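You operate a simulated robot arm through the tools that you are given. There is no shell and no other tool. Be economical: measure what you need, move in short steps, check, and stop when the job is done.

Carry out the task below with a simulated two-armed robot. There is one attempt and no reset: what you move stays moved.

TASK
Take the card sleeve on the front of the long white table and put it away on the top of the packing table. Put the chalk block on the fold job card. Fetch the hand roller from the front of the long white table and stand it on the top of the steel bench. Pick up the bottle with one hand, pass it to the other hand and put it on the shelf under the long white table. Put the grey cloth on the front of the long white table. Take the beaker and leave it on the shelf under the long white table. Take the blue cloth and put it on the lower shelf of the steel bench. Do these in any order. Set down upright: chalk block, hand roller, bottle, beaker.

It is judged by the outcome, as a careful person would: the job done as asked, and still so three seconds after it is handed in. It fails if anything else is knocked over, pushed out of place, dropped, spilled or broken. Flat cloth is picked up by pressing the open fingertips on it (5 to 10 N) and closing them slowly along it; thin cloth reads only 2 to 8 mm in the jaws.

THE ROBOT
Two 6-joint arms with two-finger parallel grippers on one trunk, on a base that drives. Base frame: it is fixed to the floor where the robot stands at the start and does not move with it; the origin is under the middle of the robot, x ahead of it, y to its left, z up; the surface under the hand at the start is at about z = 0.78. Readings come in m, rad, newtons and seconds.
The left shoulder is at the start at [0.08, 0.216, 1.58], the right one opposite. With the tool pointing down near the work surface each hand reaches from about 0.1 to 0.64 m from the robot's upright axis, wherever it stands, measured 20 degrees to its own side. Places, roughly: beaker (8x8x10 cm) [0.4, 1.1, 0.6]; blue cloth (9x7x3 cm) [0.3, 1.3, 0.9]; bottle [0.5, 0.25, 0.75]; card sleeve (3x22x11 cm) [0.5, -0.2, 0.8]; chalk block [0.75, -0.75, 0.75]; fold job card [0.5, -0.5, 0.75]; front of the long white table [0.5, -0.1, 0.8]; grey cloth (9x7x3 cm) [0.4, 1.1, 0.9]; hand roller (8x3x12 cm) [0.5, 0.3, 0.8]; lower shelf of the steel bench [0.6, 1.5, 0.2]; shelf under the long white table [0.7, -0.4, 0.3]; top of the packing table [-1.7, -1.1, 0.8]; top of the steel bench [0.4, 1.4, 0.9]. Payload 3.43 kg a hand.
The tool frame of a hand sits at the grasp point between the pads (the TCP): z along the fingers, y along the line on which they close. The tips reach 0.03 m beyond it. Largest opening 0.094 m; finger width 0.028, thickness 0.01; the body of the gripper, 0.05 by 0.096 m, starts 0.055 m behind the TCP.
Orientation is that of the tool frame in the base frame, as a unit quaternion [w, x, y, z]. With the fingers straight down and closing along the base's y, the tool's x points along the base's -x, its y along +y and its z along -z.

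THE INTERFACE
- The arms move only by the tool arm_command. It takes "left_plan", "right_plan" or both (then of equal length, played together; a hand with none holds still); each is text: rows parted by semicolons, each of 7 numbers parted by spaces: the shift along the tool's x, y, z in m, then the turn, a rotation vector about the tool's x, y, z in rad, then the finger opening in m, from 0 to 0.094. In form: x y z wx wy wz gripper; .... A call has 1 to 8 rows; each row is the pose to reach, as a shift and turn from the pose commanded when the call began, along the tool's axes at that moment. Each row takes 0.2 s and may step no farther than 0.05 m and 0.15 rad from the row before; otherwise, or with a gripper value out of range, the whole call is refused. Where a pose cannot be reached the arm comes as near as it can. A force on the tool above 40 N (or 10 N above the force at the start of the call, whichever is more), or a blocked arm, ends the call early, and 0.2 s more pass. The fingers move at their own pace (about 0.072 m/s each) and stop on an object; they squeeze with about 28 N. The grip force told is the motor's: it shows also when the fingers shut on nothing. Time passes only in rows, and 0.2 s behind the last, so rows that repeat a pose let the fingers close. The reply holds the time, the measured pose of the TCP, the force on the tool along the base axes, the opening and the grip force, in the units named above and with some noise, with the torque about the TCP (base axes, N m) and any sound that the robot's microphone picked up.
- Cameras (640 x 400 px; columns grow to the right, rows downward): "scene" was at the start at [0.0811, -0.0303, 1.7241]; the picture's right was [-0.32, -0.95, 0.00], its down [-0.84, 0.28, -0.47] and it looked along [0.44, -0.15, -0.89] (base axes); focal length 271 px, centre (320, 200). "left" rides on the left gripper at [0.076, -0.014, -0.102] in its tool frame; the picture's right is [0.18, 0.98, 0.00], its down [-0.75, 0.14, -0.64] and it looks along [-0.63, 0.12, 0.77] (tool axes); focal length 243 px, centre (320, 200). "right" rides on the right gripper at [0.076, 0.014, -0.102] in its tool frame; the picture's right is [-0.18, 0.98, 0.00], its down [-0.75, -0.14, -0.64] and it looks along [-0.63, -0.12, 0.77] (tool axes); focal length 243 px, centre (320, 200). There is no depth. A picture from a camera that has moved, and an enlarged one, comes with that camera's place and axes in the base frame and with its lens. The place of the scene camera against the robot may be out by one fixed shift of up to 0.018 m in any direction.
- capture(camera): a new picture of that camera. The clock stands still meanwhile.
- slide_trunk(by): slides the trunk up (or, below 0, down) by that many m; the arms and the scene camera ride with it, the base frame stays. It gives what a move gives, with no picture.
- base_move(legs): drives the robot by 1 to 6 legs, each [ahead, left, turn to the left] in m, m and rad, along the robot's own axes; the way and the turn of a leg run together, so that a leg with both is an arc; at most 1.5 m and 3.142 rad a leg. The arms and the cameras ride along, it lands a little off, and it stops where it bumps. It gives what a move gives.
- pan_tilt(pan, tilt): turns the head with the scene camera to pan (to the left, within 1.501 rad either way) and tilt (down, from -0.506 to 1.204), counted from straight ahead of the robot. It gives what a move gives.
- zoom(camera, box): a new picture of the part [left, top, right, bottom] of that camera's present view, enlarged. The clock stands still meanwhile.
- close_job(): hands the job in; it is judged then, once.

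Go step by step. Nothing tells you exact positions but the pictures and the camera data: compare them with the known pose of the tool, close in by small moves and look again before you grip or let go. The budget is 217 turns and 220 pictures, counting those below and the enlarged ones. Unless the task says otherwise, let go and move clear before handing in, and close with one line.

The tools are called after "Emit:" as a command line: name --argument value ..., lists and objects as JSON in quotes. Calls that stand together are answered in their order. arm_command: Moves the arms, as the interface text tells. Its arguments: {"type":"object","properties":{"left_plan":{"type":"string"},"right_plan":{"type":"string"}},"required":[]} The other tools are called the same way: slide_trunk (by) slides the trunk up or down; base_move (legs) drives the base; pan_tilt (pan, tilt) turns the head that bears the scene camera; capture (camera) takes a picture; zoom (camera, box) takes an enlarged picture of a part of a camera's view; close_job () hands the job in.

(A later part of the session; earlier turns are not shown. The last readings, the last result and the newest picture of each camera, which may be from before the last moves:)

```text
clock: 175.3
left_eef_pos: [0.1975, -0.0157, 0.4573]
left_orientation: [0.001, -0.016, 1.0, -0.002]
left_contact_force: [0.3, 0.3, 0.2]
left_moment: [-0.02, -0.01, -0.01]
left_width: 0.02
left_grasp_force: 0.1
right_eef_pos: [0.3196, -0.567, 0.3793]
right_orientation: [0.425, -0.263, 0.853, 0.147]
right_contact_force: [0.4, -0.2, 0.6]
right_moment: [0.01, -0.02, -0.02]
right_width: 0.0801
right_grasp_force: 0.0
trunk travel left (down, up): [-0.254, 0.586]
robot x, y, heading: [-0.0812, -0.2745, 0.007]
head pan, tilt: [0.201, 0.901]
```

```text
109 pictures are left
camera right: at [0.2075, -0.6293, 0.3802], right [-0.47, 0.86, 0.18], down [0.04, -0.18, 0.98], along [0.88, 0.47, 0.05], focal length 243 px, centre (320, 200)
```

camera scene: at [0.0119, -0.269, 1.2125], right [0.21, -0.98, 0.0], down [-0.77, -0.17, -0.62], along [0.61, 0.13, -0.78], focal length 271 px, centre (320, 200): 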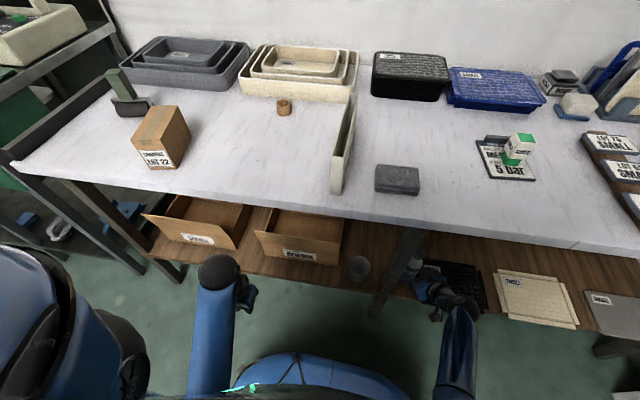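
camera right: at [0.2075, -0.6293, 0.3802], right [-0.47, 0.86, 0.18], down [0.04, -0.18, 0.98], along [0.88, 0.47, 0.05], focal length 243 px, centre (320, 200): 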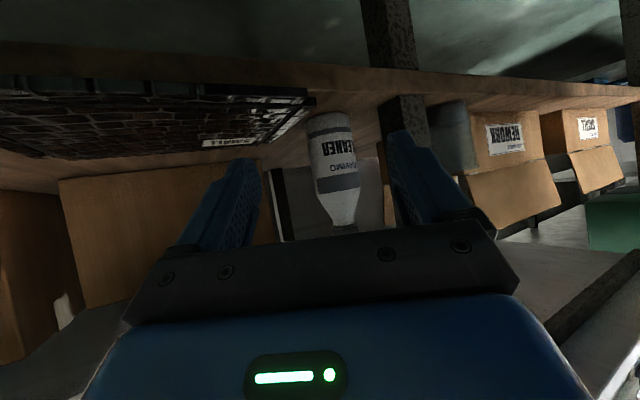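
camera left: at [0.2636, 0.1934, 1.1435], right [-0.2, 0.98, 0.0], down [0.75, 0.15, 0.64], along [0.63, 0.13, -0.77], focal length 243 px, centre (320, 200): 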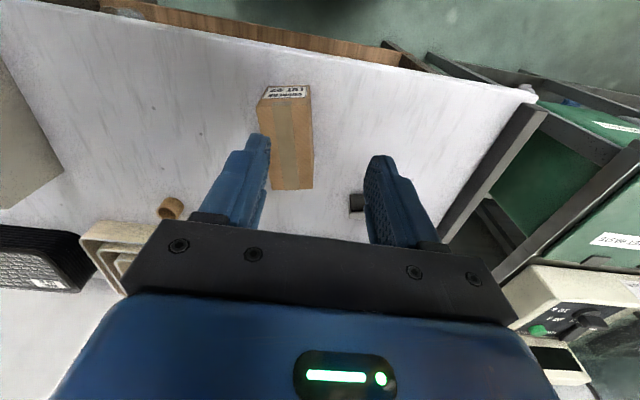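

Bottle is on the shelf, upright. Back off and raise the trunk for the sleeve and roller.

Emit:
base_move --legs '[[-0.14, 0, 0]]'

Emit:
slide_trunk --by 0.4

Emit:
slide_trunk --by 0.18

Emit:
arm_command --right_plan "-0.01 -0.03 -0.03 0.1 0 0.08 0.08; -0.02 -0.04 -0.05 0.2 0 0.16 0.08; -0.03 -0.05 -0.07 0.3 0 0.24 0.08; -0.04 -0.05 -0.09 0.4 0 0.32 0.08; -0.05 -0.05 -0.11 0.5 0 0.38 0.08"

```text
clock: 176.6
left_eef_pos: [0.0572, -0.0181, 0.4564]
left_orientation: [0.001, -0.014, 1.0, -0.001]
left_contact_force: [-0.3, 0.3, 0.6]
left_moment: [0.0, 0.01, -0.03]
left_width: 0.0201
left_grasp_force: 0.0
right_eef_pos: [0.1773, -0.57, 0.3798]
right_orientation: [0.427, -0.261, 0.853, 0.147]
right_contact_force: [0.4, 0.8, -0.3]
right_moment: [-0.02, 0.01, -0.01]
right_width: 0.0798
right_grasp_force: 0.1
trunk travel left (down, up): [-0.254, 0.586]
robot x, y, heading: [-0.2227, -0.2804, 0.013]
head pan, tilt: [0.201, 0.901]
```

```text
clock: 180.4
left_eef_pos: [0.0566, -0.0176, 0.8567]
left_orientation: [0.0, -0.014, 1.0, -0.002]
left_contact_force: [0.0, -0.7, 0.1]
left_moment: [-0.02, -0.01, -0.03]
left_width: 0.0199
left_grasp_force: 0.0
right_eef_pos: [0.1779, -0.569, 0.7796]
right_orientation: [0.426, -0.26, 0.854, 0.147]
right_contact_force: [0.1, 0.0, -0.8]
right_moment: [-0.01, -0.02, 0.0]
right_width: 0.08
right_grasp_force: 0.1
trunk travel left (down, up): [-0.654, 0.186]
robot x, y, heading: [-0.2253, -0.2753, 0.009]
head pan, tilt: [0.201, 0.901]
```

```text
clock: 182.4
left_eef_pos: [0.0584, -0.0173, 1.0362]
left_orientation: [0.0, -0.014, 1.0, -0.002]
left_contact_force: [0.1, 0.7, 0.2]
left_moment: [0.04, 0.0, 0.0]
left_width: 0.02
left_grasp_force: 0.0
right_eef_pos: [0.1769, -0.5709, 0.9597]
right_orientation: [0.426, -0.261, 0.854, 0.148]
right_contact_force: [-0.8, -0.1, 0.9]
right_moment: [0.06, -0.01, 0.01]
right_width: 0.08
right_grasp_force: 0.0
trunk travel left (down, up): [-0.834, 0.006]
robot x, y, heading: [-0.2228, -0.2765, 0.01]
head pan, tilt: [0.201, 0.901]
```

```text
clock: 183.7
left_eef_pos: [0.0563, -0.016, 1.0333]
left_orientation: [0.0, -0.015, 1.0, -0.001]
left_contact_force: [1.4, 0.3, -0.3]
left_moment: [-0.03, -0.02, -0.02]
left_width: 0.0199
left_grasp_force: 0.0
right_eef_pos: [0.2017, -0.6963, 1.1111]
right_orientation: [0.486, -0.01, 0.873, -0.04]
right_contact_force: [0.4, -0.5, 0.3]
right_moment: [-0.01, -0.03, 0.01]
right_width: 0.08
right_grasp_force: 0.0
trunk travel left (down, up): [-0.834, 0.006]
robot x, y, heading: [-0.2222, -0.2821, 0.011]
head pan, tilt: [0.201, 0.901]
stopped in row 5 (right hand): the arm was blocked; the commanded pose is now the measured one
```

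Turn the right hand to point straight down.

Emit:
arm_command --right_plan "0.012 0.015 0.008 -0.012 0.145 0.003 0.08; 0.024 0.03 0.016 -0.024 0.29 0.006 0.08; 0.036 0.045 0.023 -0.036 0.435 0.009 0.08; 0.048 0.06 0.03 -0.048 0.58 0.012 0.08; 0.06 0.075 0.038 -0.06 0.725 0.015 0.08; 0.072 0.09 0.045 -0.072 0.87 0.018 0.08; 0.085 0.1 0.053 -0.084 1.016 0.021 0.08"

Emit:
base_move --legs '[[0, 0.3, -0.01], [0.18, 0, 0]]'

Emit:
pan_tilt --pan 0.0 --tilt 0.95

Emit:
capture --camera "scene"

Emit:
capture --camera "right"

Emit:
capture --camera "left"

```text
clock: 185.3
left_eef_pos: [0.0568, -0.017, 1.0367]
left_orientation: [0.0, -0.014, 1.0, -0.002]
left_contact_force: [-0.3, 1.3, 0.6]
left_moment: [0.01, 0.0, -0.02]
left_width: 0.0201
left_grasp_force: 0.1
right_eef_pos: [0.2034, -0.6053, 1.0057]
right_orientation: [-0.002, 0.001, 1.0, 0.001]
right_contact_force: [-0.2, -0.2, -0.2]
right_moment: [0.01, -0.02, 0.02]
right_width: 0.0801
right_grasp_force: 0.0
trunk travel left (down, up): [-0.834, 0.006]
robot x, y, heading: [-0.227, -0.2822, 0.008]
head pan, tilt: [0.201, 0.901]
```

```text
clock: 188.4
left_eef_pos: [0.2359, 0.2724, 1.0379]
left_orientation: [0.002, -0.004, 1.0, -0.001]
left_contact_force: [-0.1, -0.1, 0.1]
left_moment: [0.02, -0.01, -0.02]
left_width: 0.0203
left_grasp_force: 0.1
right_eef_pos: [0.3689, -0.3172, 1.0066]
right_orientation: [0.001, 0.009, 1.0, 0.002]
right_contact_force: [-0.3, -0.1, 0.6]
right_moment: [0.03, -0.04, 0.03]
right_width: 0.0802
right_grasp_force: 0.0
trunk travel left (down, up): [-0.834, 0.006]
robot x, y, heading: [-0.0474, 0.0182, -0.01]
head pan, tilt: [0.201, 0.901]
```

```text
clock: 189.1
left_eef_pos: [0.2381, 0.2712, 1.0365]
left_orientation: [0.001, -0.005, 1.0, -0.002]
left_contact_force: [0.0, -0.3, -1.1]
left_moment: [0.0, -0.03, -0.01]
left_width: 0.0202
left_grasp_force: 0.0
right_eef_pos: [0.3723, -0.319, 1.0067]
right_orientation: [-0.001, 0.01, 1.0, 0.001]
right_contact_force: [-0.4, -0.1, -0.5]
right_moment: [-0.01, -0.02, 0.02]
right_width: 0.0799
right_grasp_force: 0.0
trunk travel left (down, up): [-0.834, 0.006]
robot x, y, heading: [-0.051, 0.019, -0.01]
head pan, tilt: [0.0, 0.949]
```

```text
108 pictures are left
camera scene: at [0.0446, 0.0076, 1.758], right [-0.01, -1.0, 0.0], down [-0.81, 0.01, -0.58], along [0.58, -0.01, -0.81], focal length 271 px, centre (320, 200)
```

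scene: 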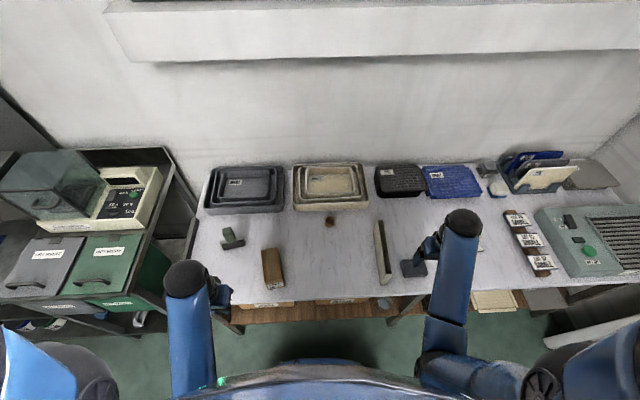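

```text
107 pictures are left
camera right: at [0.296, -0.3024, 1.1091], right [0.2, 0.98, 0.0], down [0.75, -0.16, 0.64], along [0.63, -0.13, -0.77], focal length 243 px, centre (320, 200)
```

right: 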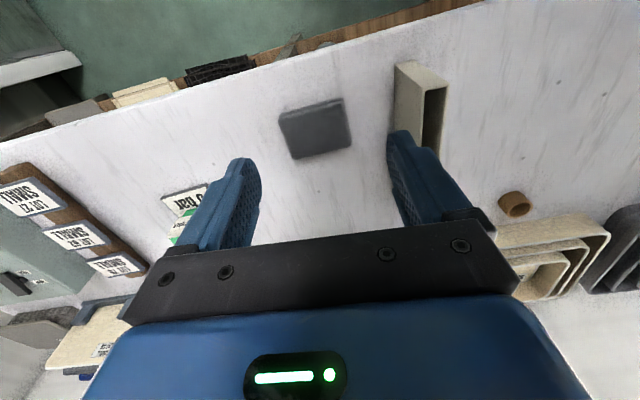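

```text
106 pictures are left
camera left: at [0.1625, 0.2566, 1.1405], right [-0.19, 0.98, 0.0], down [0.75, 0.15, 0.64], along [0.63, 0.12, -0.77], focal length 243 px, centre (320, 200)
```

left: 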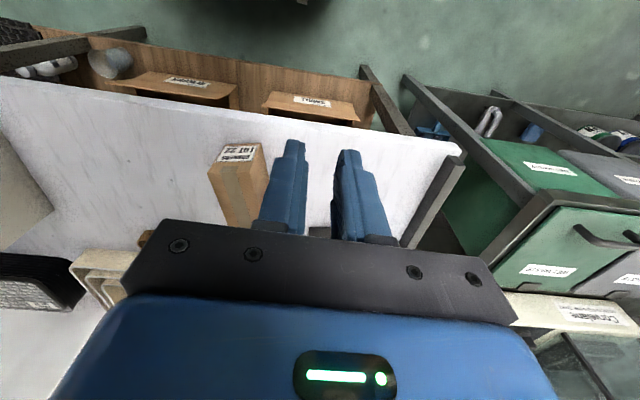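

Zoom on sleeve and roller.

Emit:
zoom --camera "scene" --box '[340, 200, 460, 300]'

Emit:
zoom --camera "scene" --box '[190, 200, 310, 300]'

Emit:
zoom --camera "right" --box '[340, 30, 520, 180]'

```text
4.00 times, centred on (400, 250) of scene
camera zoom: at [0.0446, 0.0076, 1.758], right [-0.01, -1.0, 0.0], down [-0.81, 0.01, -0.58], along [0.58, -0.01, -0.81], focal length 1083 px, centre (0, 0)
```

zoom: 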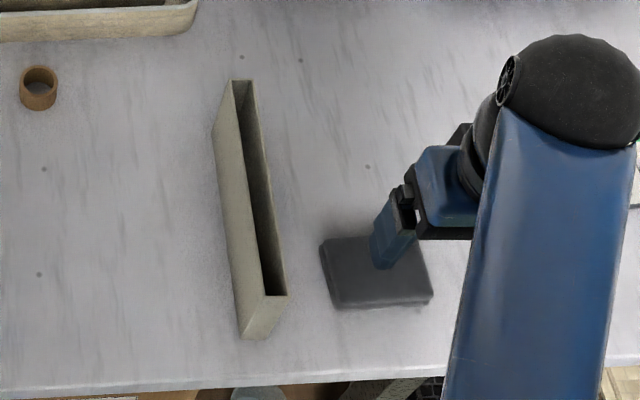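

```text
4.00 times, centred on (250, 250) of scene
camera zoom: at [0.0446, 0.0076, 1.758], right [-0.01, -1.0, 0.0], down [-0.81, 0.01, -0.58], along [0.58, -0.01, -0.81], focal length 1083 px, centre (600, 0)
```

zoom: 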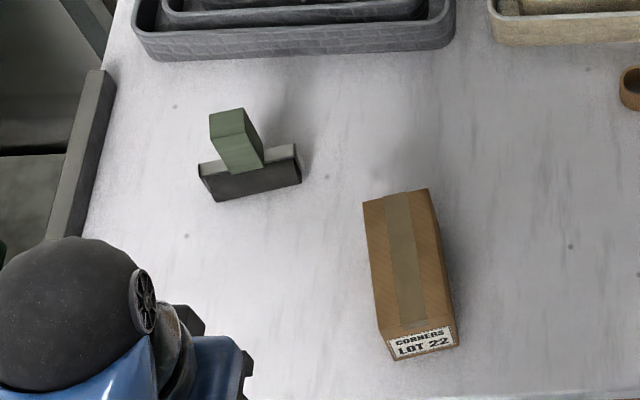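

```text
2.67 times, centred on (430, 105) of right
camera zoom: at [0.296, -0.3024, 1.1091], right [0.2, 0.98, 0.0], down [0.75, -0.16, 0.64], along [0.63, -0.13, -0.77], focal length 647 px, centre (27, 453)
```

zoom: 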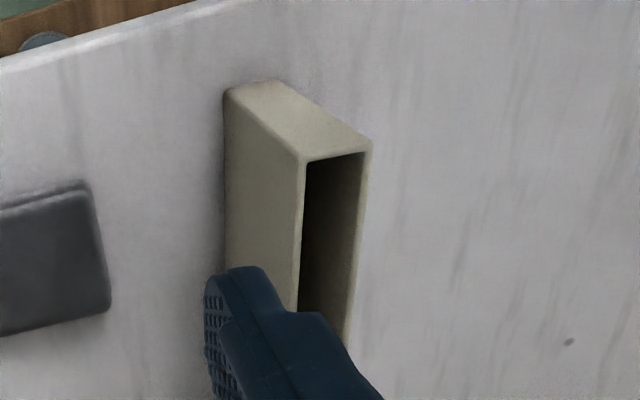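

Sleeve's centre is about (0.478, -0.22), top z≈0.89; roller at about (0.535, 0.35). Move both hands above them.

Emit:
arm_command --left_plan "-0.04 0.012 0 0 0 0 0.04; -0.08 0.024 0 0 0 0 0.06; -0.12 0.036 0 0 0 0 0.07; -0.16 0.048 0 0 0 0 0.07; -0.2 0.06 0 0 0 0 0.07; -0.24 0.074 0 0 0 0 0.07" --right_plan "-0.02 0.02 0 0 0 0 0.07; -0.04 0.04 0 0 0 0 0.06; -0.06 0.06 0 0 0 0 0.06; -0.08 0.08 0 0 0 0 0.06; -0.106 0.099 0 0 0 0 0.06; -0.106 0.099 0.03 0 0 0 0.06"

Emit:
capture --camera "right"

Emit:
capture --camera "left"

```text
clock: 190.5
left_eef_pos: [0.4799, 0.3493, 1.0347]
left_orientation: [-0.001, -0.005, 1.0, -0.002]
left_contact_force: [0.1, 0.4, 0.4]
left_moment: [0.0, 0.02, 0.02]
left_width: 0.07
left_grasp_force: 0.1
right_eef_pos: [0.4809, -0.2183, 0.9737]
right_orientation: [-0.001, 0.01, 1.0, 0.001]
right_contact_force: [0.0, 0.3, -0.1]
right_moment: [0.02, 0.02, 0.01]
right_width: 0.0601
right_grasp_force: 0.0
trunk travel left (down, up): [-0.834, 0.006]
robot x, y, heading: [-0.0496, 0.0198, -0.013]
head pan, tilt: [0.0, 0.949]
```

```text
102 pictures are left
camera right: at [0.4067, -0.2031, 1.0767], right [0.2, 0.98, 0.0], down [0.75, -0.16, 0.64], along [0.63, -0.13, -0.77], focal length 243 px, centre (320, 200)
```

right: 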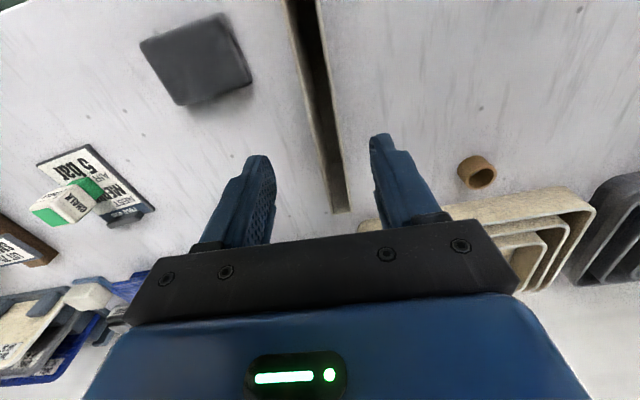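

```text
101 pictures are left
camera left: at [0.405, 0.3334, 1.1383], right [-0.19, 0.98, 0.0], down [0.75, 0.15, 0.64], along [0.63, 0.12, -0.77], focal length 243 px, centre (320, 200)
```

left: 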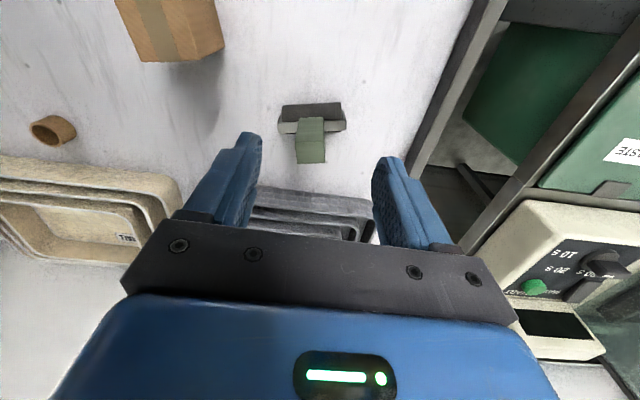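

Both aligned. Descend and grip the sleeve first.

Emit:
arm_command --right_plan "0 0.005 0.04 0 0 0 0.06; 0 0.005 0.08 0 0 0 0.06; 0 0.005 0.112 0 0 0 0.06; 0 0.005 0.112 0 0 0 0.06"

Emit:
capture --camera "right"

```text
clock: 191.5
left_eef_pos: [0.4772, 0.3491, 1.0349]
left_orientation: [0.001, -0.004, 1.0, -0.001]
left_contact_force: [-0.8, -0.2, -0.1]
left_moment: [-0.02, 0.02, 0.03]
left_width: 0.0699
left_grasp_force: 0.1
right_eef_pos: [0.4814, -0.2166, 0.8653]
right_orientation: [-0.002, 0.01, 1.0, 0.001]
right_contact_force: [-0.9, 0.0, 0.3]
right_moment: [-0.02, -0.03, 0.01]
right_width: 0.0601
right_grasp_force: 0.0
trunk travel left (down, up): [-0.834, 0.006]
robot x, y, heading: [-0.0485, 0.0162, -0.01]
head pan, tilt: [0.0, 0.949]
```

```text
100 pictures are left
camera right: at [0.4052, -0.2011, 0.9673], right [0.2, 0.98, 0.0], down [0.75, -0.16, 0.64], along [0.63, -0.13, -0.77], focal length 243 px, centre (320, 200)
```

right: 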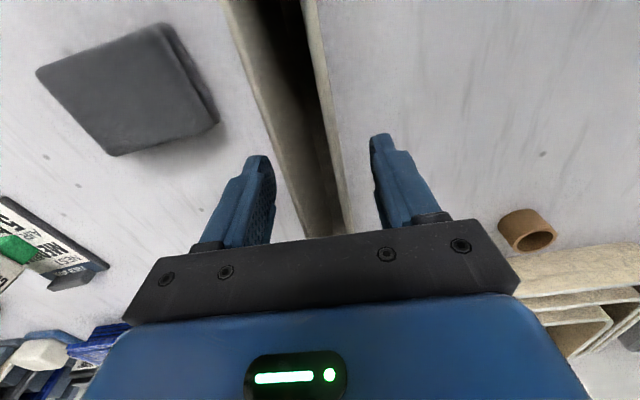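

Emit:
arm_command --right_plan "0 0 0 0 0 0 0.045; 0 0 0 0 0 0 0.03; 0 0 0 0 0 0 0.015; 0 0 0 0 0 0 0.01; 0 0 -0.02 0 0 0 0.01; 0 0 -0.06 0 0 0 0.01; 0 0 -0.1 0 0 0 0.01"

Emit:
capture --camera "right"

```text
clock: 193.1
left_eef_pos: [0.4784, 0.3488, 1.036]
left_orientation: [0.001, -0.004, 1.0, -0.001]
left_contact_force: [0.3, 0.9, 0.2]
left_moment: [-0.01, 0.03, 0.01]
left_width: 0.07
left_grasp_force: 0.1
right_eef_pos: [0.4823, -0.2155, 0.9638]
right_orientation: [-0.002, 0.01, 1.0, 0.001]
right_contact_force: [0.6, -0.5, 0.2]
right_moment: [0.02, -0.03, 0.03]
right_width: 0.0278
right_grasp_force: 27.8
trunk travel left (down, up): [-0.834, 0.006]
robot x, y, heading: [-0.0465, 0.0181, -0.005]
head pan, tilt: [0.0, 0.949]
```

```text
99 pictures are left
camera right: at [0.4066, -0.2011, 1.0668], right [0.2, 0.98, 0.0], down [0.75, -0.16, 0.64], along [0.63, -0.13, -0.77], focal length 243 px, centre (320, 200)
```

right: 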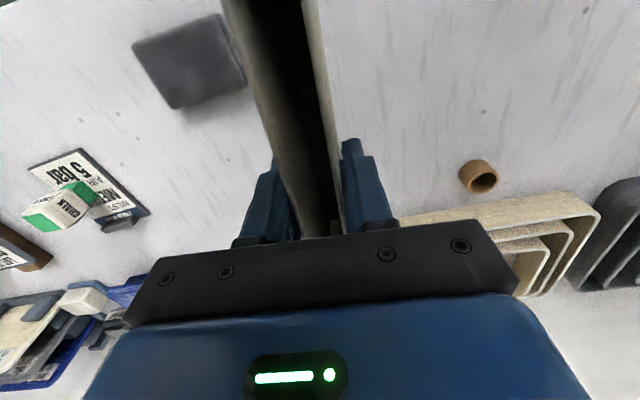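

Sleeve is held. Now the left hand toward the roller handle, with a slight yaw and pitch.

Emit:
arm_command --left_plan "-0.02 0 0.03 0 -0.08 -0.06 0.07; -0.04 -0.001 0.06 0 -0.16 -0.12 0.065; -0.055 -0.002 0.085 0 -0.25 -0.19 0.06; -0.055 -0.002 0.085 0 -0.25 -0.19 0.06"

Emit:
capture --camera "left"

```text
clock: 194.1
left_eef_pos: [0.5342, 0.3452, 0.9517]
left_orientation: [0.125, -0.099, 0.987, -0.001]
left_contact_force: [0.5, 0.0, -0.8]
left_moment: [0.02, 0.01, 0.03]
left_width: 0.0602
left_grasp_force: 0.1
right_eef_pos: [0.4818, -0.2164, 0.9636]
right_orientation: [-0.001, 0.01, 1.0, 0.002]
right_contact_force: [-0.7, 0.3, 0.5]
right_moment: [0.01, 0.01, 0.0]
right_width: 0.0273
right_grasp_force: 28.4
trunk travel left (down, up): [-0.834, 0.006]
robot x, y, heading: [-0.0456, 0.0177, -0.009]
head pan, tilt: [0.0, 0.949]
```

```text
98 pictures are left
camera left: at [0.4392, 0.3135, 1.0335], right [-0.37, 0.93, -0.07], down [0.53, 0.27, 0.8], along [0.77, 0.26, -0.59], focal length 243 px, centre (320, 200)
```

left: 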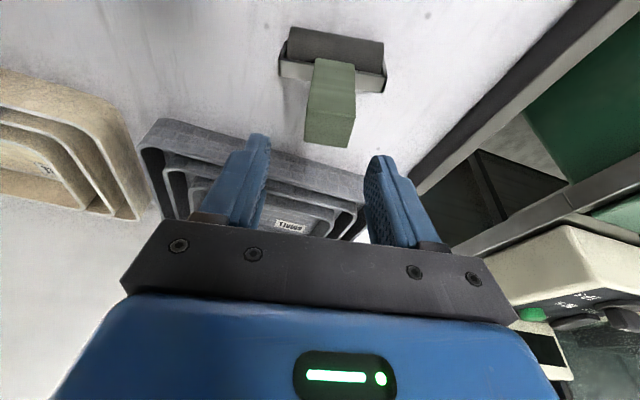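

Aligned with the roller's axis. Descend onto the handle.

Emit:
arm_command --left_plan "0.009 0.004 0.036 0 0 0 0.06; 0.0165 0.004 0.066 0 0 0 0.06; 0.0185 0.004 0.0727 0 0 0 0.06"

Emit:
capture --camera "left"

```text
clock: 194.9
left_eef_pos: [0.5313, 0.349, 0.8771]
left_orientation: [0.125, -0.099, 0.987, -0.002]
left_contact_force: [0.4, -0.3, -0.4]
left_moment: [-0.03, -0.02, -0.01]
left_width: 0.0599
left_grasp_force: 0.0
right_eef_pos: [0.4817, -0.2169, 0.9627]
right_orientation: [-0.001, 0.011, 1.0, 0.002]
right_contact_force: [1.1, -0.6, -0.5]
right_moment: [0.01, 0.02, 0.03]
right_width: 0.0276
right_grasp_force: 27.6
trunk travel left (down, up): [-0.834, 0.006]
robot x, y, heading: [-0.0494, 0.0132, -0.013]
head pan, tilt: [0.0, 0.949]
```

```text
97 pictures are left
camera left: at [0.4377, 0.3163, 0.9575], right [-0.37, 0.93, -0.07], down [0.53, 0.27, 0.8], along [0.77, 0.26, -0.59], focal length 243 px, centre (320, 200)
```

left: 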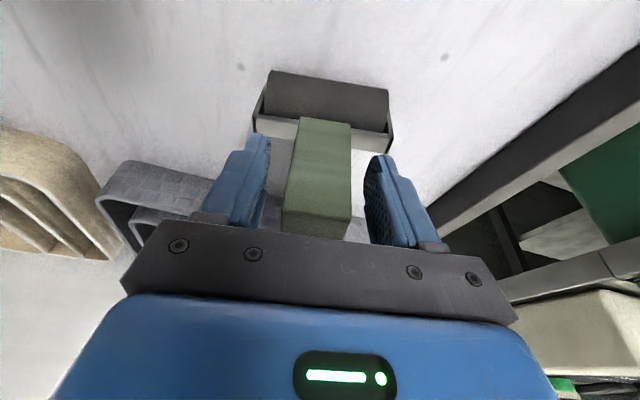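

Handle is between the fingers. Close and lift.

Emit:
arm_command --left_plan "0 0 0 0 0 0 0.045; 0 0 0 0 0 0 0.03; 0 0 0 0 0 0 0.015; 0 0 0 0 0 0 0.015; -0.005 0 -0.02 0 0 0 0.015; -0.015 0 -0.058 0 0 0 0.015; -0.025 0 -0.097 0 0 0 0.015"

Emit:
capture --camera "left"

```text
clock: 196.5
left_eef_pos: [0.5305, 0.3513, 0.9773]
left_orientation: [0.124, -0.099, 0.987, -0.002]
left_contact_force: [0.2, -0.6, -3.0]
left_moment: [-0.04, 0.02, 0.0]
left_width: 0.0366
left_grasp_force: 28.1
right_eef_pos: [0.4817, -0.2163, 0.9643]
right_orientation: [-0.001, 0.009, 1.0, 0.002]
right_contact_force: [-0.2, -0.2, -1.3]
right_moment: [-0.02, -0.02, -0.02]
right_width: 0.0275
right_grasp_force: 28.3
trunk travel left (down, up): [-0.834, 0.006]
robot x, y, heading: [-0.046, 0.0181, -0.009]
head pan, tilt: [0.0, 0.949]
```

```text
96 pictures are left
camera left: at [0.438, 0.3197, 1.0586], right [-0.37, 0.93, -0.07], down [0.53, 0.27, 0.8], along [0.76, 0.26, -0.59], focal length 243 px, centre (320, 200)
```

left: 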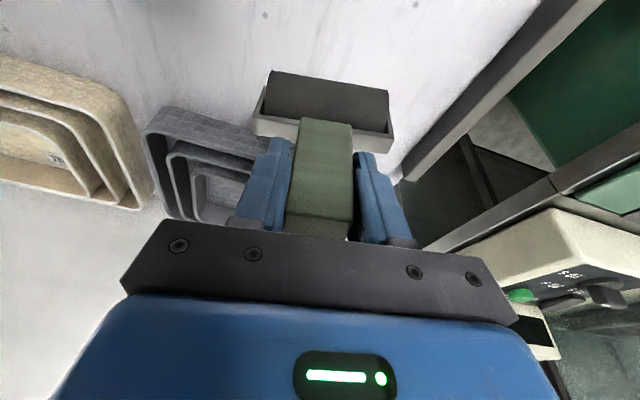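

Roller held upright. Tuck both hands in and up for the drive.

Emit:
arm_command --left_plan "0.0 0 -0.03 0 0 0 0.015; 0.03 -0.003 -0.055 0 0 0 0.015; 0.06 -0.006 -0.07 0 0 0 0.015; 0.089 -0.01 -0.074 0 0 0 0.015" --right_plan "0.03 0 -0.03 0 0 0 0.01; 0.075 0 -0.05 0 0 0 0.01; 0.12 0 -0.05 0 0 0 0.01; 0.165 0 -0.05 0 0 0 0.01"

Emit:
base_move --legs '[[-0.2, 0, 0.01], [0, 0.9, 0]]'

Emit:
capture --camera "scene"

Emit:
capture --camera "left"

```text
clock: 197.5
left_eef_pos: [0.4297, 0.3217, 1.0264]
left_orientation: [0.125, -0.099, 0.987, -0.001]
left_contact_force: [-0.3, 0.4, -1.9]
left_moment: [-0.02, 0.0, 0.0]
left_width: 0.0363
left_grasp_force: 28.2
right_eef_pos: [0.3118, -0.2107, 1.0132]
right_orientation: [0.001, 0.009, 1.0, 0.002]
right_contact_force: [-0.3, 0.0, -0.2]
right_moment: [0.01, 0.0, 0.0]
right_width: 0.0278
right_grasp_force: 28.0
trunk travel left (down, up): [-0.834, 0.006]
robot x, y, heading: [-0.0494, 0.0184, -0.011]
head pan, tilt: [0.0, 0.949]
```

```text
clock: 203.5
left_eef_pos: [0.2415, 1.2185, 1.0266]
left_orientation: [0.125, -0.096, 0.987, 0.0]
left_contact_force: [0.3, -0.7, -2.5]
left_moment: [-0.02, 0.02, -0.02]
left_width: 0.0359
left_grasp_force: 27.5
right_eef_pos: [0.1196, 0.6876, 1.0118]
right_orientation: [-0.001, 0.012, 1.0, 0.002]
right_contact_force: [-0.3, 0.0, -0.2]
right_moment: [-0.03, 0.02, 0.02]
right_width: 0.0273
right_grasp_force: 28.0
trunk travel left (down, up): [-0.834, 0.006]
robot x, y, heading: [-0.24, 0.9187, -0.019]
head pan, tilt: [0.0, 0.949]
```

```text
95 pictures are left
camera scene: at [-0.1464, 0.9067, 1.7578], right [-0.02, -1.0, 0.0], down [-0.81, 0.01, -0.58], along [0.58, -0.01, -0.81], focal length 271 px, centre (320, 200)
```

scene: 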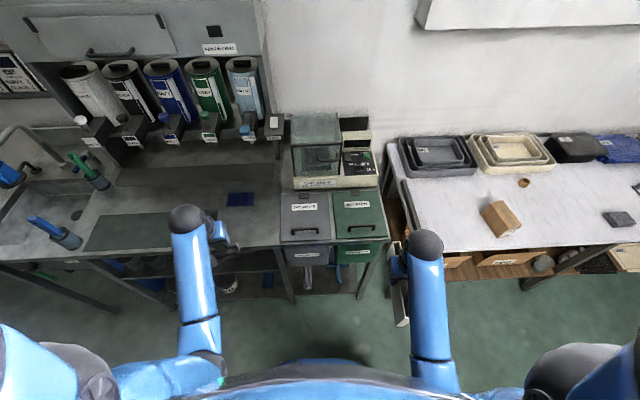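

```text
94 pictures are left
camera left: at [0.1462, 1.1881, 1.1079], right [-0.36, 0.93, -0.07], down [0.53, 0.27, 0.8], along [0.77, 0.25, -0.59], focal length 243 px, centre (320, 200)
```

left: 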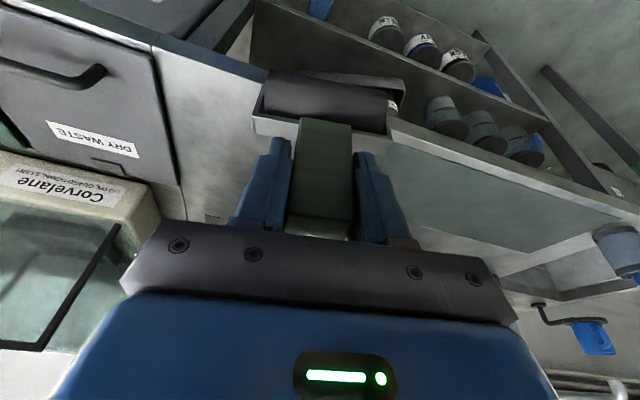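

Bench top is free where the cloths were. Step 8 cm forward, then extend over the bench.

Emit:
base_move --legs '[[0.08, 0, 0.015]]'

Emit:
arm_command --left_plan "-0.03 -0.003 0.008 0 0 0 0.015; -0.057 -0.008 0.035 0 0 0 0.015; -0.045 -0.01 0.06 0 0 0 0.015"

Emit:
capture --camera "left"

Emit:
capture --camera "scene"

```text
clock: 204.5
left_eef_pos: [0.3032, 1.227, 1.0298]
left_orientation: [0.129, -0.103, 0.986, -0.002]
left_contact_force: [-1.1, 1.0, -2.0]
left_moment: [-0.01, -0.07, -0.01]
left_width: 0.0361
left_grasp_force: 27.6
right_eef_pos: [0.1915, 0.6937, 1.0151]
right_orientation: [0.004, 0.005, 1.0, 0.001]
right_contact_force: [0.0, -0.3, -0.2]
right_moment: [0.02, -0.06, -0.06]
right_width: 0.0275
right_grasp_force: 28.1
trunk travel left (down, up): [-0.834, 0.006]
robot x, y, heading: [-0.1644, 0.9207, -0.003]
head pan, tilt: [0.0, 0.949]
```

```text
clock: 205.3
left_eef_pos: [0.3708, 1.2267, 0.9799]
left_orientation: [0.125, -0.104, 0.987, -0.001]
left_contact_force: [-0.5, -0.2, -1.8]
left_moment: [0.05, 0.02, -0.02]
left_width: 0.0361
left_grasp_force: 27.5
right_eef_pos: [0.1979, 0.6936, 1.0131]
right_orientation: [0.0, 0.005, 1.0, 0.001]
right_contact_force: [-0.1, -0.5, -0.8]
right_moment: [-0.01, -0.03, 0.0]
right_width: 0.0276
right_grasp_force: 28.2
trunk travel left (down, up): [-0.834, 0.006]
robot x, y, heading: [-0.1605, 0.9148, -0.009]
head pan, tilt: [0.0, 0.949]
```

```text
93 pictures are left
camera left: at [0.2775, 1.1933, 1.0617], right [-0.38, 0.92, -0.07], down [0.53, 0.28, 0.8], along [0.76, 0.26, -0.59], focal length 243 px, centre (320, 200)
```

left: 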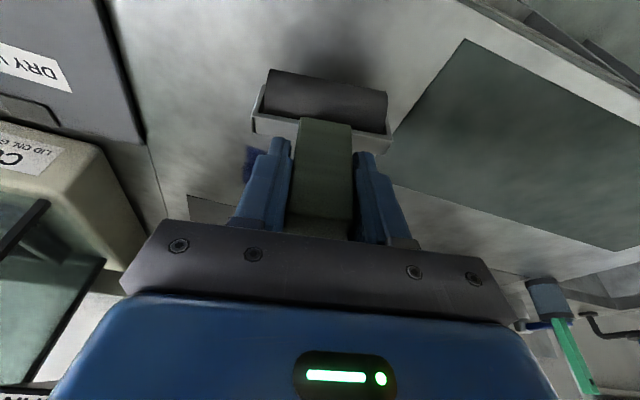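

```text
92 pictures are left
camera scene: at [-0.0726, 0.9092, 1.7581], right [0.0, -1.0, 0.0], down [-0.81, 0.0, -0.58], along [0.58, 0.0, -0.81], focal length 271 px, centre (320, 200)
```

scene: 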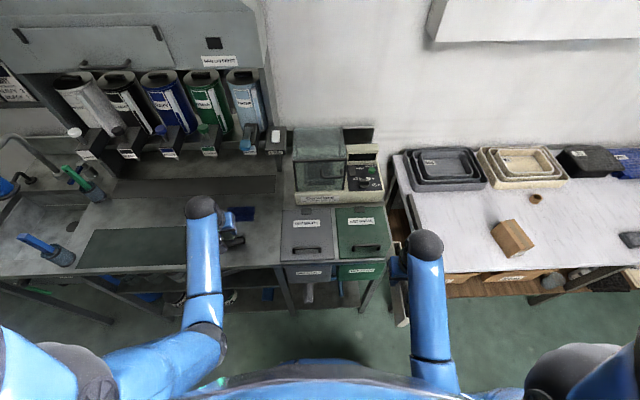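

Position good; shift 2 cm right and lower.

Emit:
arm_command --left_plan "0.0063 -0.02 0.009 0 0 0 0.015; 0.0085 -0.02 0.0185 0 0 0 0.015; 0.0095 -0.02 0.0223 0 0 0 0.015; 0.0102 -0.02 0.0252 0 0 0 0.015"

```text
clock: 206.3
left_eef_pos: [0.3707, 1.2072, 0.9558]
left_orientation: [0.128, -0.104, 0.986, 0.0]
left_contact_force: [-3.8, -2.9, 20.5]
left_moment: [0.62, 0.62, 0.11]
left_width: 0.0358
left_grasp_force: 27.9
right_eef_pos: [0.1981, 0.6918, 1.012]
right_orientation: [-0.001, 0.005, 1.0, 0.002]
right_contact_force: [0.3, 1.0, -0.9]
right_moment: [0.0, -0.01, 0.03]
right_width: 0.0279
right_grasp_force: 27.9
trunk travel left (down, up): [-0.834, 0.006]
robot x, y, heading: [-0.1647, 0.9176, 0.0]
head pan, tilt: [0.0, 0.949]
```

Contact. Ease 2 mm and release.

Emit:
arm_command --left_plan "-0.0006 0 -0.0025 0 0 0 0.015; -0.0006 0 -0.0025 0 0 0 0.042; -0.0006 0 -0.0025 0 0 0 0.055; -0.0006 0 -0.0025 0 0 0 0.065; -0.0006 0 -0.0025 0 0 0 0.065"

Emit:
capture --camera "left"

```text
clock: 207.5
left_eef_pos: [0.3726, 1.2073, 0.9548]
left_orientation: [0.124, -0.104, 0.987, 0.0]
left_contact_force: [0.3, -0.4, 0.6]
left_moment: [0.01, -0.01, -0.04]
left_width: 0.0649
left_grasp_force: 0.1
right_eef_pos: [0.2005, 0.6935, 1.012]
right_orientation: [-0.001, 0.005, 1.0, 0.001]
right_contact_force: [0.7, 0.1, -1.3]
right_moment: [0.02, 0.0, -0.02]
right_width: 0.0277
right_grasp_force: 28.1
trunk travel left (down, up): [-0.834, 0.006]
robot x, y, heading: [-0.1662, 0.9197, -0.005]
head pan, tilt: [0.0, 0.949]
```

```text
91 pictures are left
camera left: at [0.2792, 1.1746, 1.0366], right [-0.38, 0.92, -0.07], down [0.53, 0.28, 0.8], along [0.76, 0.26, -0.59], focal length 243 px, centre (320, 200)
```

left: 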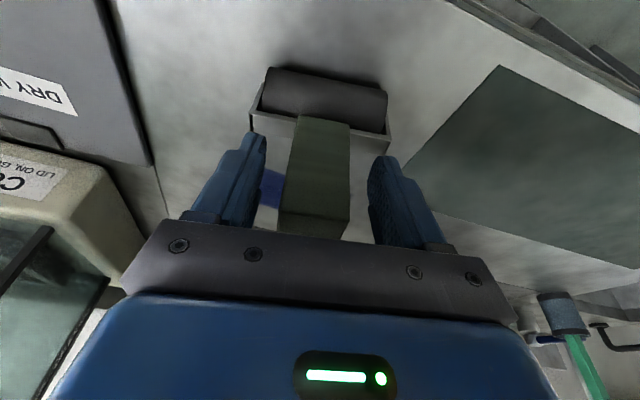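

Roller stands. Withdraw along the fingers.

Emit:
arm_command --left_plan "0 0 -0.03 0 0 0 0.065; 0 0 -0.06 0 0 0 0.065; 0.03 0 -0.09 0 0 0 0.065; 0.07 0 -0.09 0 0 0 0.05; 0.11 0 -0.08 0 0.1 0 0.03; 0.15 0 -0.07 0 0.2 0 0.02"

Emit:
capture --camera "left"

Emit:
capture --camera "scene"

```text
clock: 208.9
left_eef_pos: [0.2115, 1.1748, 0.986]
left_orientation: [0.025, -0.103, 0.994, -0.01]
left_contact_force: [-0.1, 0.3, -0.5]
left_moment: [-0.03, 0.01, 0.02]
left_width: 0.0202
left_grasp_force: 0.1
right_eef_pos: [0.2002, 0.693, 1.0116]
right_orientation: [-0.001, 0.005, 1.0, 0.001]
right_contact_force: [0.0, -0.3, -1.1]
right_moment: [0.01, 0.0, -0.01]
right_width: 0.0277
right_grasp_force: 28.0
trunk travel left (down, up): [-0.834, 0.006]
robot x, y, heading: [-0.1609, 0.9175, -0.004]
head pan, tilt: [0.0, 0.949]
```

```text
90 pictures are left
camera left: at [0.1353, 1.1464, 1.0869], right [-0.38, 0.92, -0.03], down [0.67, 0.3, 0.67], along [0.63, 0.23, -0.74], focal length 243 px, centre (320, 200)
```

left: 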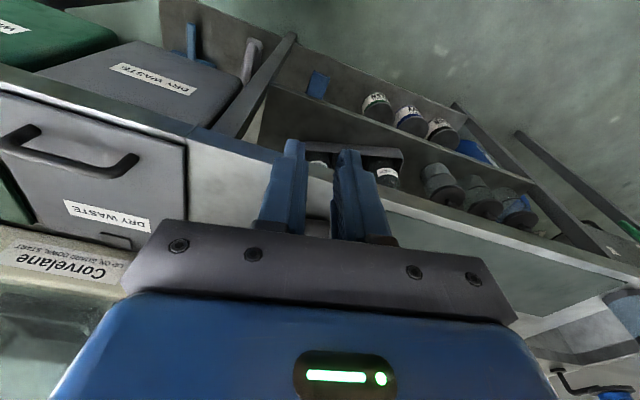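

```text
89 pictures are left
camera scene: at [-0.0701, 0.9093, 1.7579], right [0.0, -1.0, 0.0], down [-0.81, 0.0, -0.58], along [0.58, 0.0, -0.81], focal length 271 px, centre (320, 200)
```

scene: 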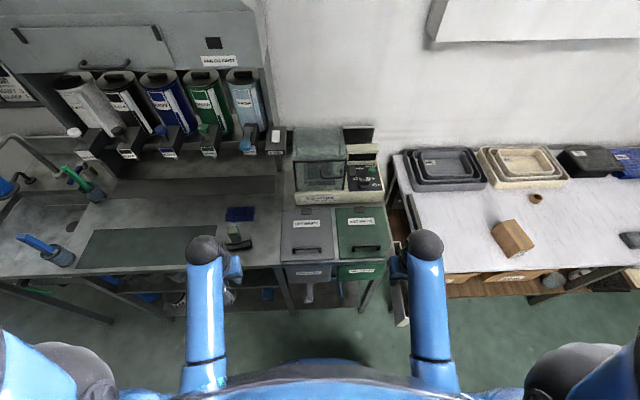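

Roller is standing on the bench. Now drive to open floor and turn to look for the packing table.

Emit:
zoom --camera "scene" --box '[180, 180, 300, 280]'

Emit:
base_move --legs '[[-0.15, 0, 0], [0, -1.1, 0], [0, 0, -2.5]]'

Emit:
pan_tilt --pan 0.0 --tilt 0.6

Emit:
capture --camera "scene"

```text
4.00 times, centred on (240, 230) of scene
camera zoom: at [-0.0701, 0.9093, 1.7579], right [0.0, -1.0, 0.0], down [-0.81, 0.0, -0.58], along [0.58, 0.0, -0.81], focal length 1083 px, centre (640, 80)
```

zoom: 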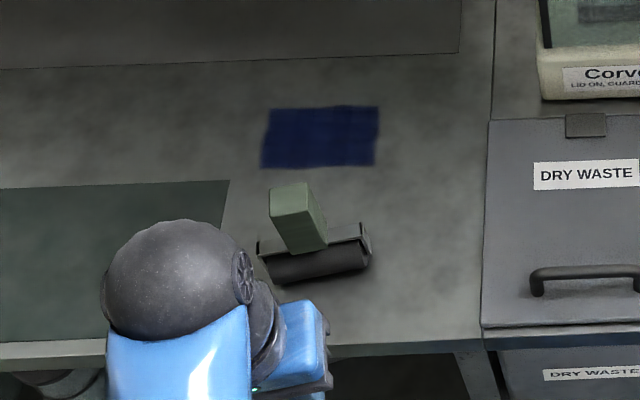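

```text
clock: 221.5
left_eef_pos: [-0.4466, -0.6376, 0.9865]
left_orientation: [-0.001, 0.904, 0.427, -0.028]
left_contact_force: [-0.6, 0.8, -0.5]
left_moment: [0.01, 0.01, 0.02]
left_width: 0.0199
left_grasp_force: 0.0
right_eef_pos: [-0.7409, -0.2546, 1.0118]
right_orientation: [0.0, 0.944, 0.329, 0.002]
right_contact_force: [0.3, 0.0, -0.7]
right_moment: [-0.02, -0.01, -0.01]
right_width: 0.0275
right_grasp_force: 27.6
trunk travel left (down, up): [-0.834, 0.006]
robot x, y, heading: [-0.3162, -0.2017, -2.466]
head pan, tilt: [0.0, 0.949]
```

```text
clock: 222.3
left_eef_pos: [-0.4471, -0.6372, 0.9864]
left_orientation: [-0.002, 0.903, 0.428, -0.027]
left_contact_force: [-0.5, 0.1, 0.4]
left_moment: [-0.01, -0.04, 0.0]
left_width: 0.02
left_grasp_force: 0.1
right_eef_pos: [-0.7392, -0.2539, 1.0109]
right_orientation: [0.001, 0.945, 0.328, 0.003]
right_contact_force: [-0.1, -0.1, -0.9]
right_moment: [-0.03, 0.04, 0.02]
right_width: 0.0276
right_grasp_force: 28.0
trunk travel left (down, up): [-0.834, 0.006]
robot x, y, heading: [-0.3131, -0.2035, -2.469]
head pan, tilt: [0.0, 0.6]
```

```text
87 pictures are left
camera scene: at [-0.418, -0.2869, 1.7862], right [-0.63, 0.78, 0.0], down [0.44, 0.35, -0.82], along [-0.64, -0.52, -0.57], focal length 271 px, centre (320, 200)
```

scene: 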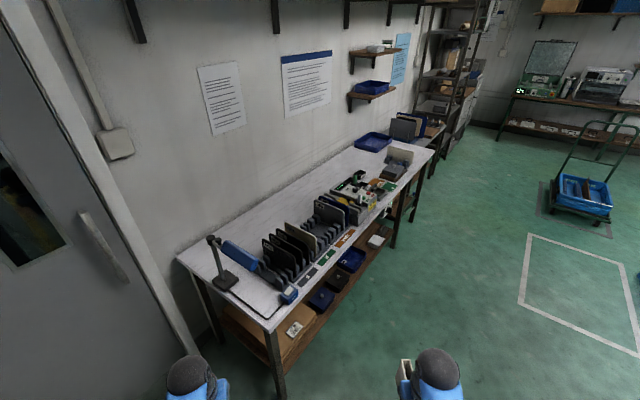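

The packing table runs along the far wall, x from -0.74 to -2.5, front edge y≈-0.82. Zoom to find a free spot.

Emit:
zoom --camera "scene" --box '[160, 110, 460, 340]'

```text
1.74 times, centred on (310, 225) of scene
camera zoom: at [-0.418, -0.2869, 1.7862], right [-0.63, 0.78, 0.0], down [0.44, 0.35, -0.82], along [-0.64, -0.52, -0.57], focal length 471 px, centre (337, 156)
```

zoom: 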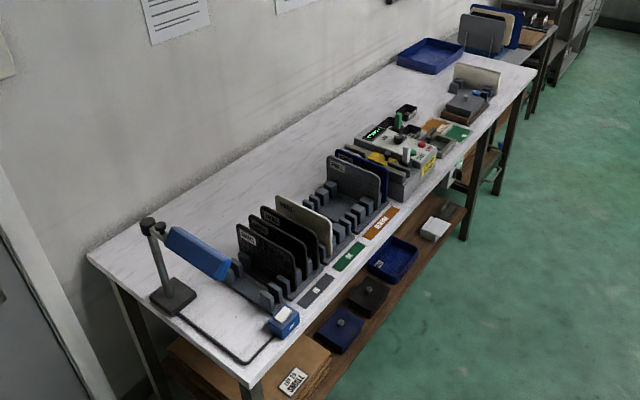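

Free spot: between the device and the grey block near x≈-1.9, behind low plates. I'll drive along the table and face it.

Emit:
base_move --legs '[[0, 0, -0.672], [1.37, 0, 0], [0, 0, 1.571]]'

Emit:
pan_tilt --pan -0.2 --tilt 0.8

Emit:
capture --camera "scene"

```text
clock: 234.8
left_eef_pos: [-1.4176, -0.5704, 0.9875]
left_orientation: [0.01, 0.619, 0.785, -0.025]
left_contact_force: [0.0, -1.0, 0.4]
left_moment: [-0.01, -0.01, 0.0]
left_width: 0.0199
left_grasp_force: 0.0
right_eef_pos: [-1.8989, -0.5742, 1.0119]
right_orientation: [0.0, 0.7, 0.714, 0.003]
right_contact_force: [0.0, 0.3, -0.8]
right_moment: [0.02, 0.01, 0.0]
right_width: 0.0276
right_grasp_force: 27.7
trunk travel left (down, up): [-0.834, 0.006]
robot x, y, heading: [-1.6852, -0.2033, -1.541]
head pan, tilt: [0.0, 0.6]
```

```text
clock: 235.6
left_eef_pos: [-1.4164, -0.5707, 0.9874]
left_orientation: [0.01, 0.62, 0.784, -0.025]
left_contact_force: [0.7, 0.9, -0.2]
left_moment: [-0.01, -0.01, 0.0]
left_width: 0.02
left_grasp_force: 0.0
right_eef_pos: [-1.9004, -0.5731, 1.0115]
right_orientation: [0.0, 0.701, 0.713, 0.002]
right_contact_force: [-0.2, -0.3, -0.6]
right_moment: [0.03, 0.01, 0.02]
right_width: 0.0275
right_grasp_force: 28.2
trunk travel left (down, up): [-0.834, 0.006]
robot x, y, heading: [-1.6838, -0.2024, -1.548]
head pan, tilt: [-0.201, 0.799]
```

```text
85 pictures are left
camera scene: at [-1.7068, -0.3231, 1.7694], right [-0.99, 0.17, 0.0], down [0.12, 0.71, -0.7], along [-0.12, -0.69, -0.72], focal length 271 px, centre (320, 200)
```

scene: 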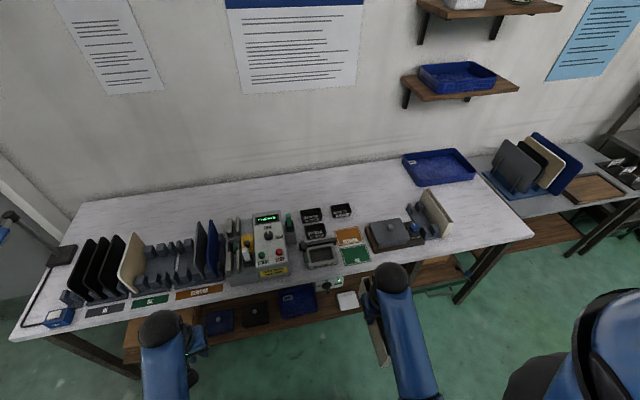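

There's a clear area at the right end of the table, around (-2.6, -1.0). Drive there.

Emit:
base_move --legs '[[0, -0.7, -0.02], [0.25, 0, 0]]'

Emit:
capture --camera "scene"

Emit:
capture --camera "right"

```text
clock: 240.8
left_eef_pos: [-2.1266, -0.831, 0.9889]
left_orientation: [0.01, 0.626, 0.779, -0.028]
left_contact_force: [-1.2, 0.4, 0.1]
left_moment: [-0.02, 0.02, 0.0]
left_width: 0.0197
left_grasp_force: 0.1
right_eef_pos: [-2.6098, -0.8253, 1.0131]
right_orientation: [0.0, 0.707, 0.708, 0.001]
right_contact_force: [-1.2, 0.1, -0.9]
right_moment: [-0.01, 0.0, 0.0]
right_width: 0.0273
right_grasp_force: 28.8
trunk travel left (down, up): [-0.834, 0.006]
robot x, y, heading: [-2.3916, -0.4622, -1.561]
head pan, tilt: [-0.201, 0.799]
```

```text
84 pictures are left
camera scene: at [-2.4127, -0.5759, 1.7699], right [-0.98, 0.19, 0.0], down [0.13, 0.7, -0.7], along [-0.13, -0.69, -0.71], focal length 271 px, centre (320, 200)
```

scene: 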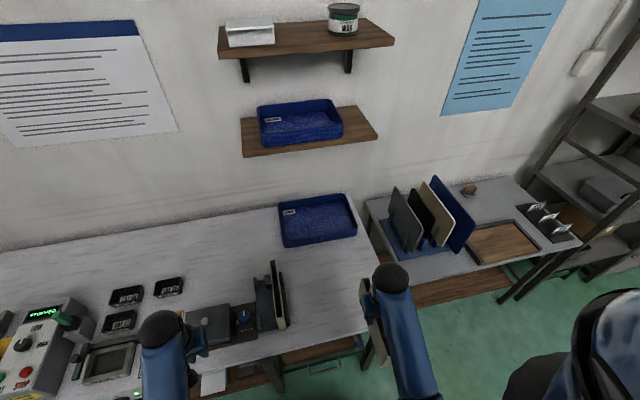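

```text
83 pictures are left
camera right: at [-2.5952, -0.7499, 1.116], right [0.98, -0.18, 0.0], down [-0.14, -0.75, 0.64], along [-0.11, -0.63, -0.77], focal length 243 px, centre (320, 200)
```

right: 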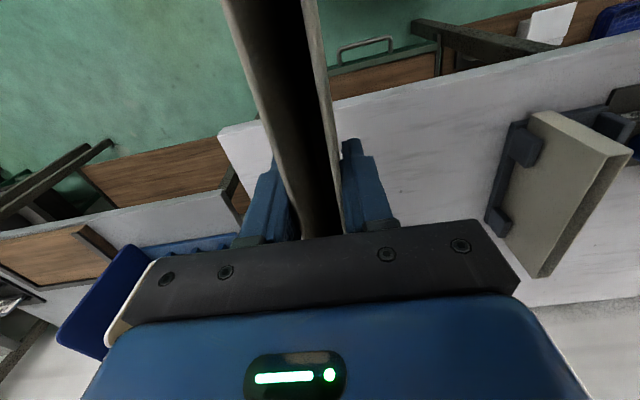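

Table end is at x≈-2.75, rack at x≈-2.44; the sleeve goes between. Extend forward and lower partway.

Emit:
arm_command --right_plan "-0.04 0 0 0 0 0 0.01; -0.08 0 0 0 0 0 0.01; -0.12 0 0 0 0 0 0.01; -0.16 0 0.01 0 0 0 0.01; -0.185 0 0.04 0 0 0 0.01; -0.19 0 0.08 0 0 0 0.01"

Emit:
capture --camera "right"

Emit:
capture --camera "scene"

```text
clock: 242.2
left_eef_pos: [-2.1278, -0.8334, 0.987]
left_orientation: [0.01, 0.625, 0.78, -0.026]
left_contact_force: [0.3, -0.9, -1.2]
left_moment: [-0.04, 0.0, 0.0]
left_width: 0.0201
left_grasp_force: 0.1
right_eef_pos: [-2.6081, -1.0197, 0.9315]
right_orientation: [0.0, 0.706, 0.708, 0.002]
right_contact_force: [0.5, -0.7, -1.0]
right_moment: [0.0, -0.02, 0.01]
right_width: 0.0277
right_grasp_force: 28.2
trunk travel left (down, up): [-0.834, 0.006]
robot x, y, heading: [-2.3857, -0.4621, -1.563]
head pan, tilt: [-0.201, 0.799]
```

```text
82 pictures are left
camera right: at [-2.5938, -0.9438, 1.034], right [0.98, -0.18, 0.0], down [-0.14, -0.76, 0.64], along [-0.11, -0.63, -0.77], focal length 243 px, centre (320, 200)
```

right: 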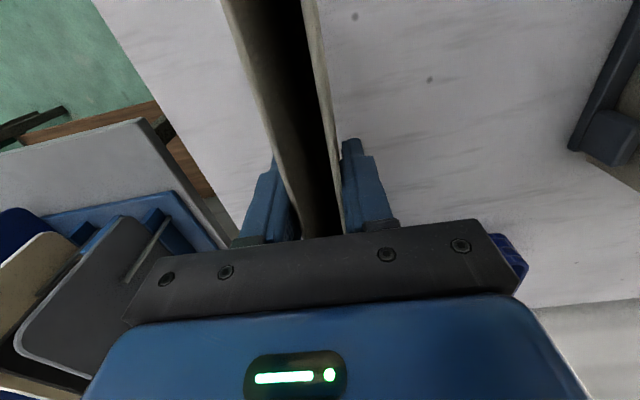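

```text
81 pictures are left
camera scene: at [-2.4132, -0.5818, 1.7695], right [-0.98, 0.19, 0.0], down [0.14, 0.7, -0.7], along [-0.13, -0.68, -0.72], focal length 271 px, centre (320, 200)
```

scene: 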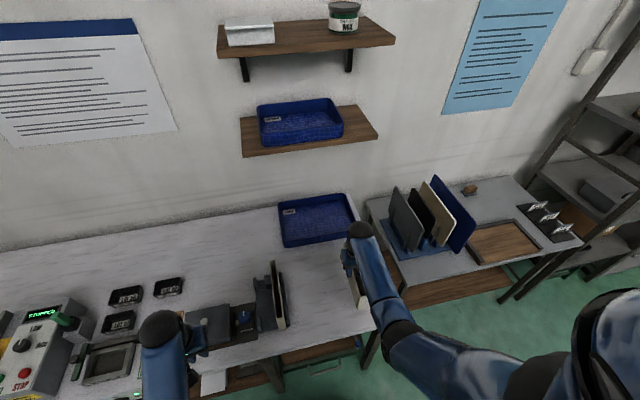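

Over clear white surface. Lower to contact.

Emit:
arm_command --right_plan "0 0 0.015 0 0 0 0.01; 0 0 0.025 0 0 0 0.01; 0 0 0.032 0 0 0 0.01; 0 0 0.038 0 0 0 0.01"

```text
clock: 243.2
left_eef_pos: [-2.1285, -0.8344, 0.986]
left_orientation: [0.011, 0.625, 0.78, -0.024]
left_contact_force: [0.4, -0.6, -0.2]
left_moment: [-0.03, 0.0, -0.01]
left_width: 0.02
left_grasp_force: 0.1
right_eef_pos: [-2.6087, -1.0185, 0.8924]
right_orientation: [0.0, 0.707, 0.708, 0.001]
right_contact_force: [0.3, -0.7, -0.3]
right_moment: [0.02, 0.03, 0.01]
right_width: 0.0276
right_grasp_force: 28.5
trunk travel left (down, up): [-0.834, 0.006]
robot x, y, heading: [-2.391, -0.4614, -1.561]
head pan, tilt: [-0.201, 0.799]
```

Emit:
arm_command --right_plan "0 0 0.007 0 0 0 0.01; 0 0 0.014 0 0 0 0.01; 0 0 0.02 0 0 0 0.01; 0 0 0.025 0 0 0 0.01"

```text
clock: 244.2
left_eef_pos: [-2.1273, -0.8335, 0.9867]
left_orientation: [0.011, 0.626, 0.78, -0.026]
left_contact_force: [0.0, 0.8, 0.2]
left_moment: [-0.01, 0.01, -0.04]
left_width: 0.0201
left_grasp_force: 0.1
right_eef_pos: [-2.608, -1.0189, 0.8702]
right_orientation: [0.001, 0.706, 0.709, 0.0]
right_contact_force: [-4.7, -6.3, 23.2]
right_moment: [0.48, 0.22, -0.02]
right_width: 0.0279
right_grasp_force: 27.9
trunk travel left (down, up): [-0.834, 0.006]
robot x, y, heading: [-2.3899, -0.4667, -1.557]
head pan, tilt: [-0.201, 0.799]
```

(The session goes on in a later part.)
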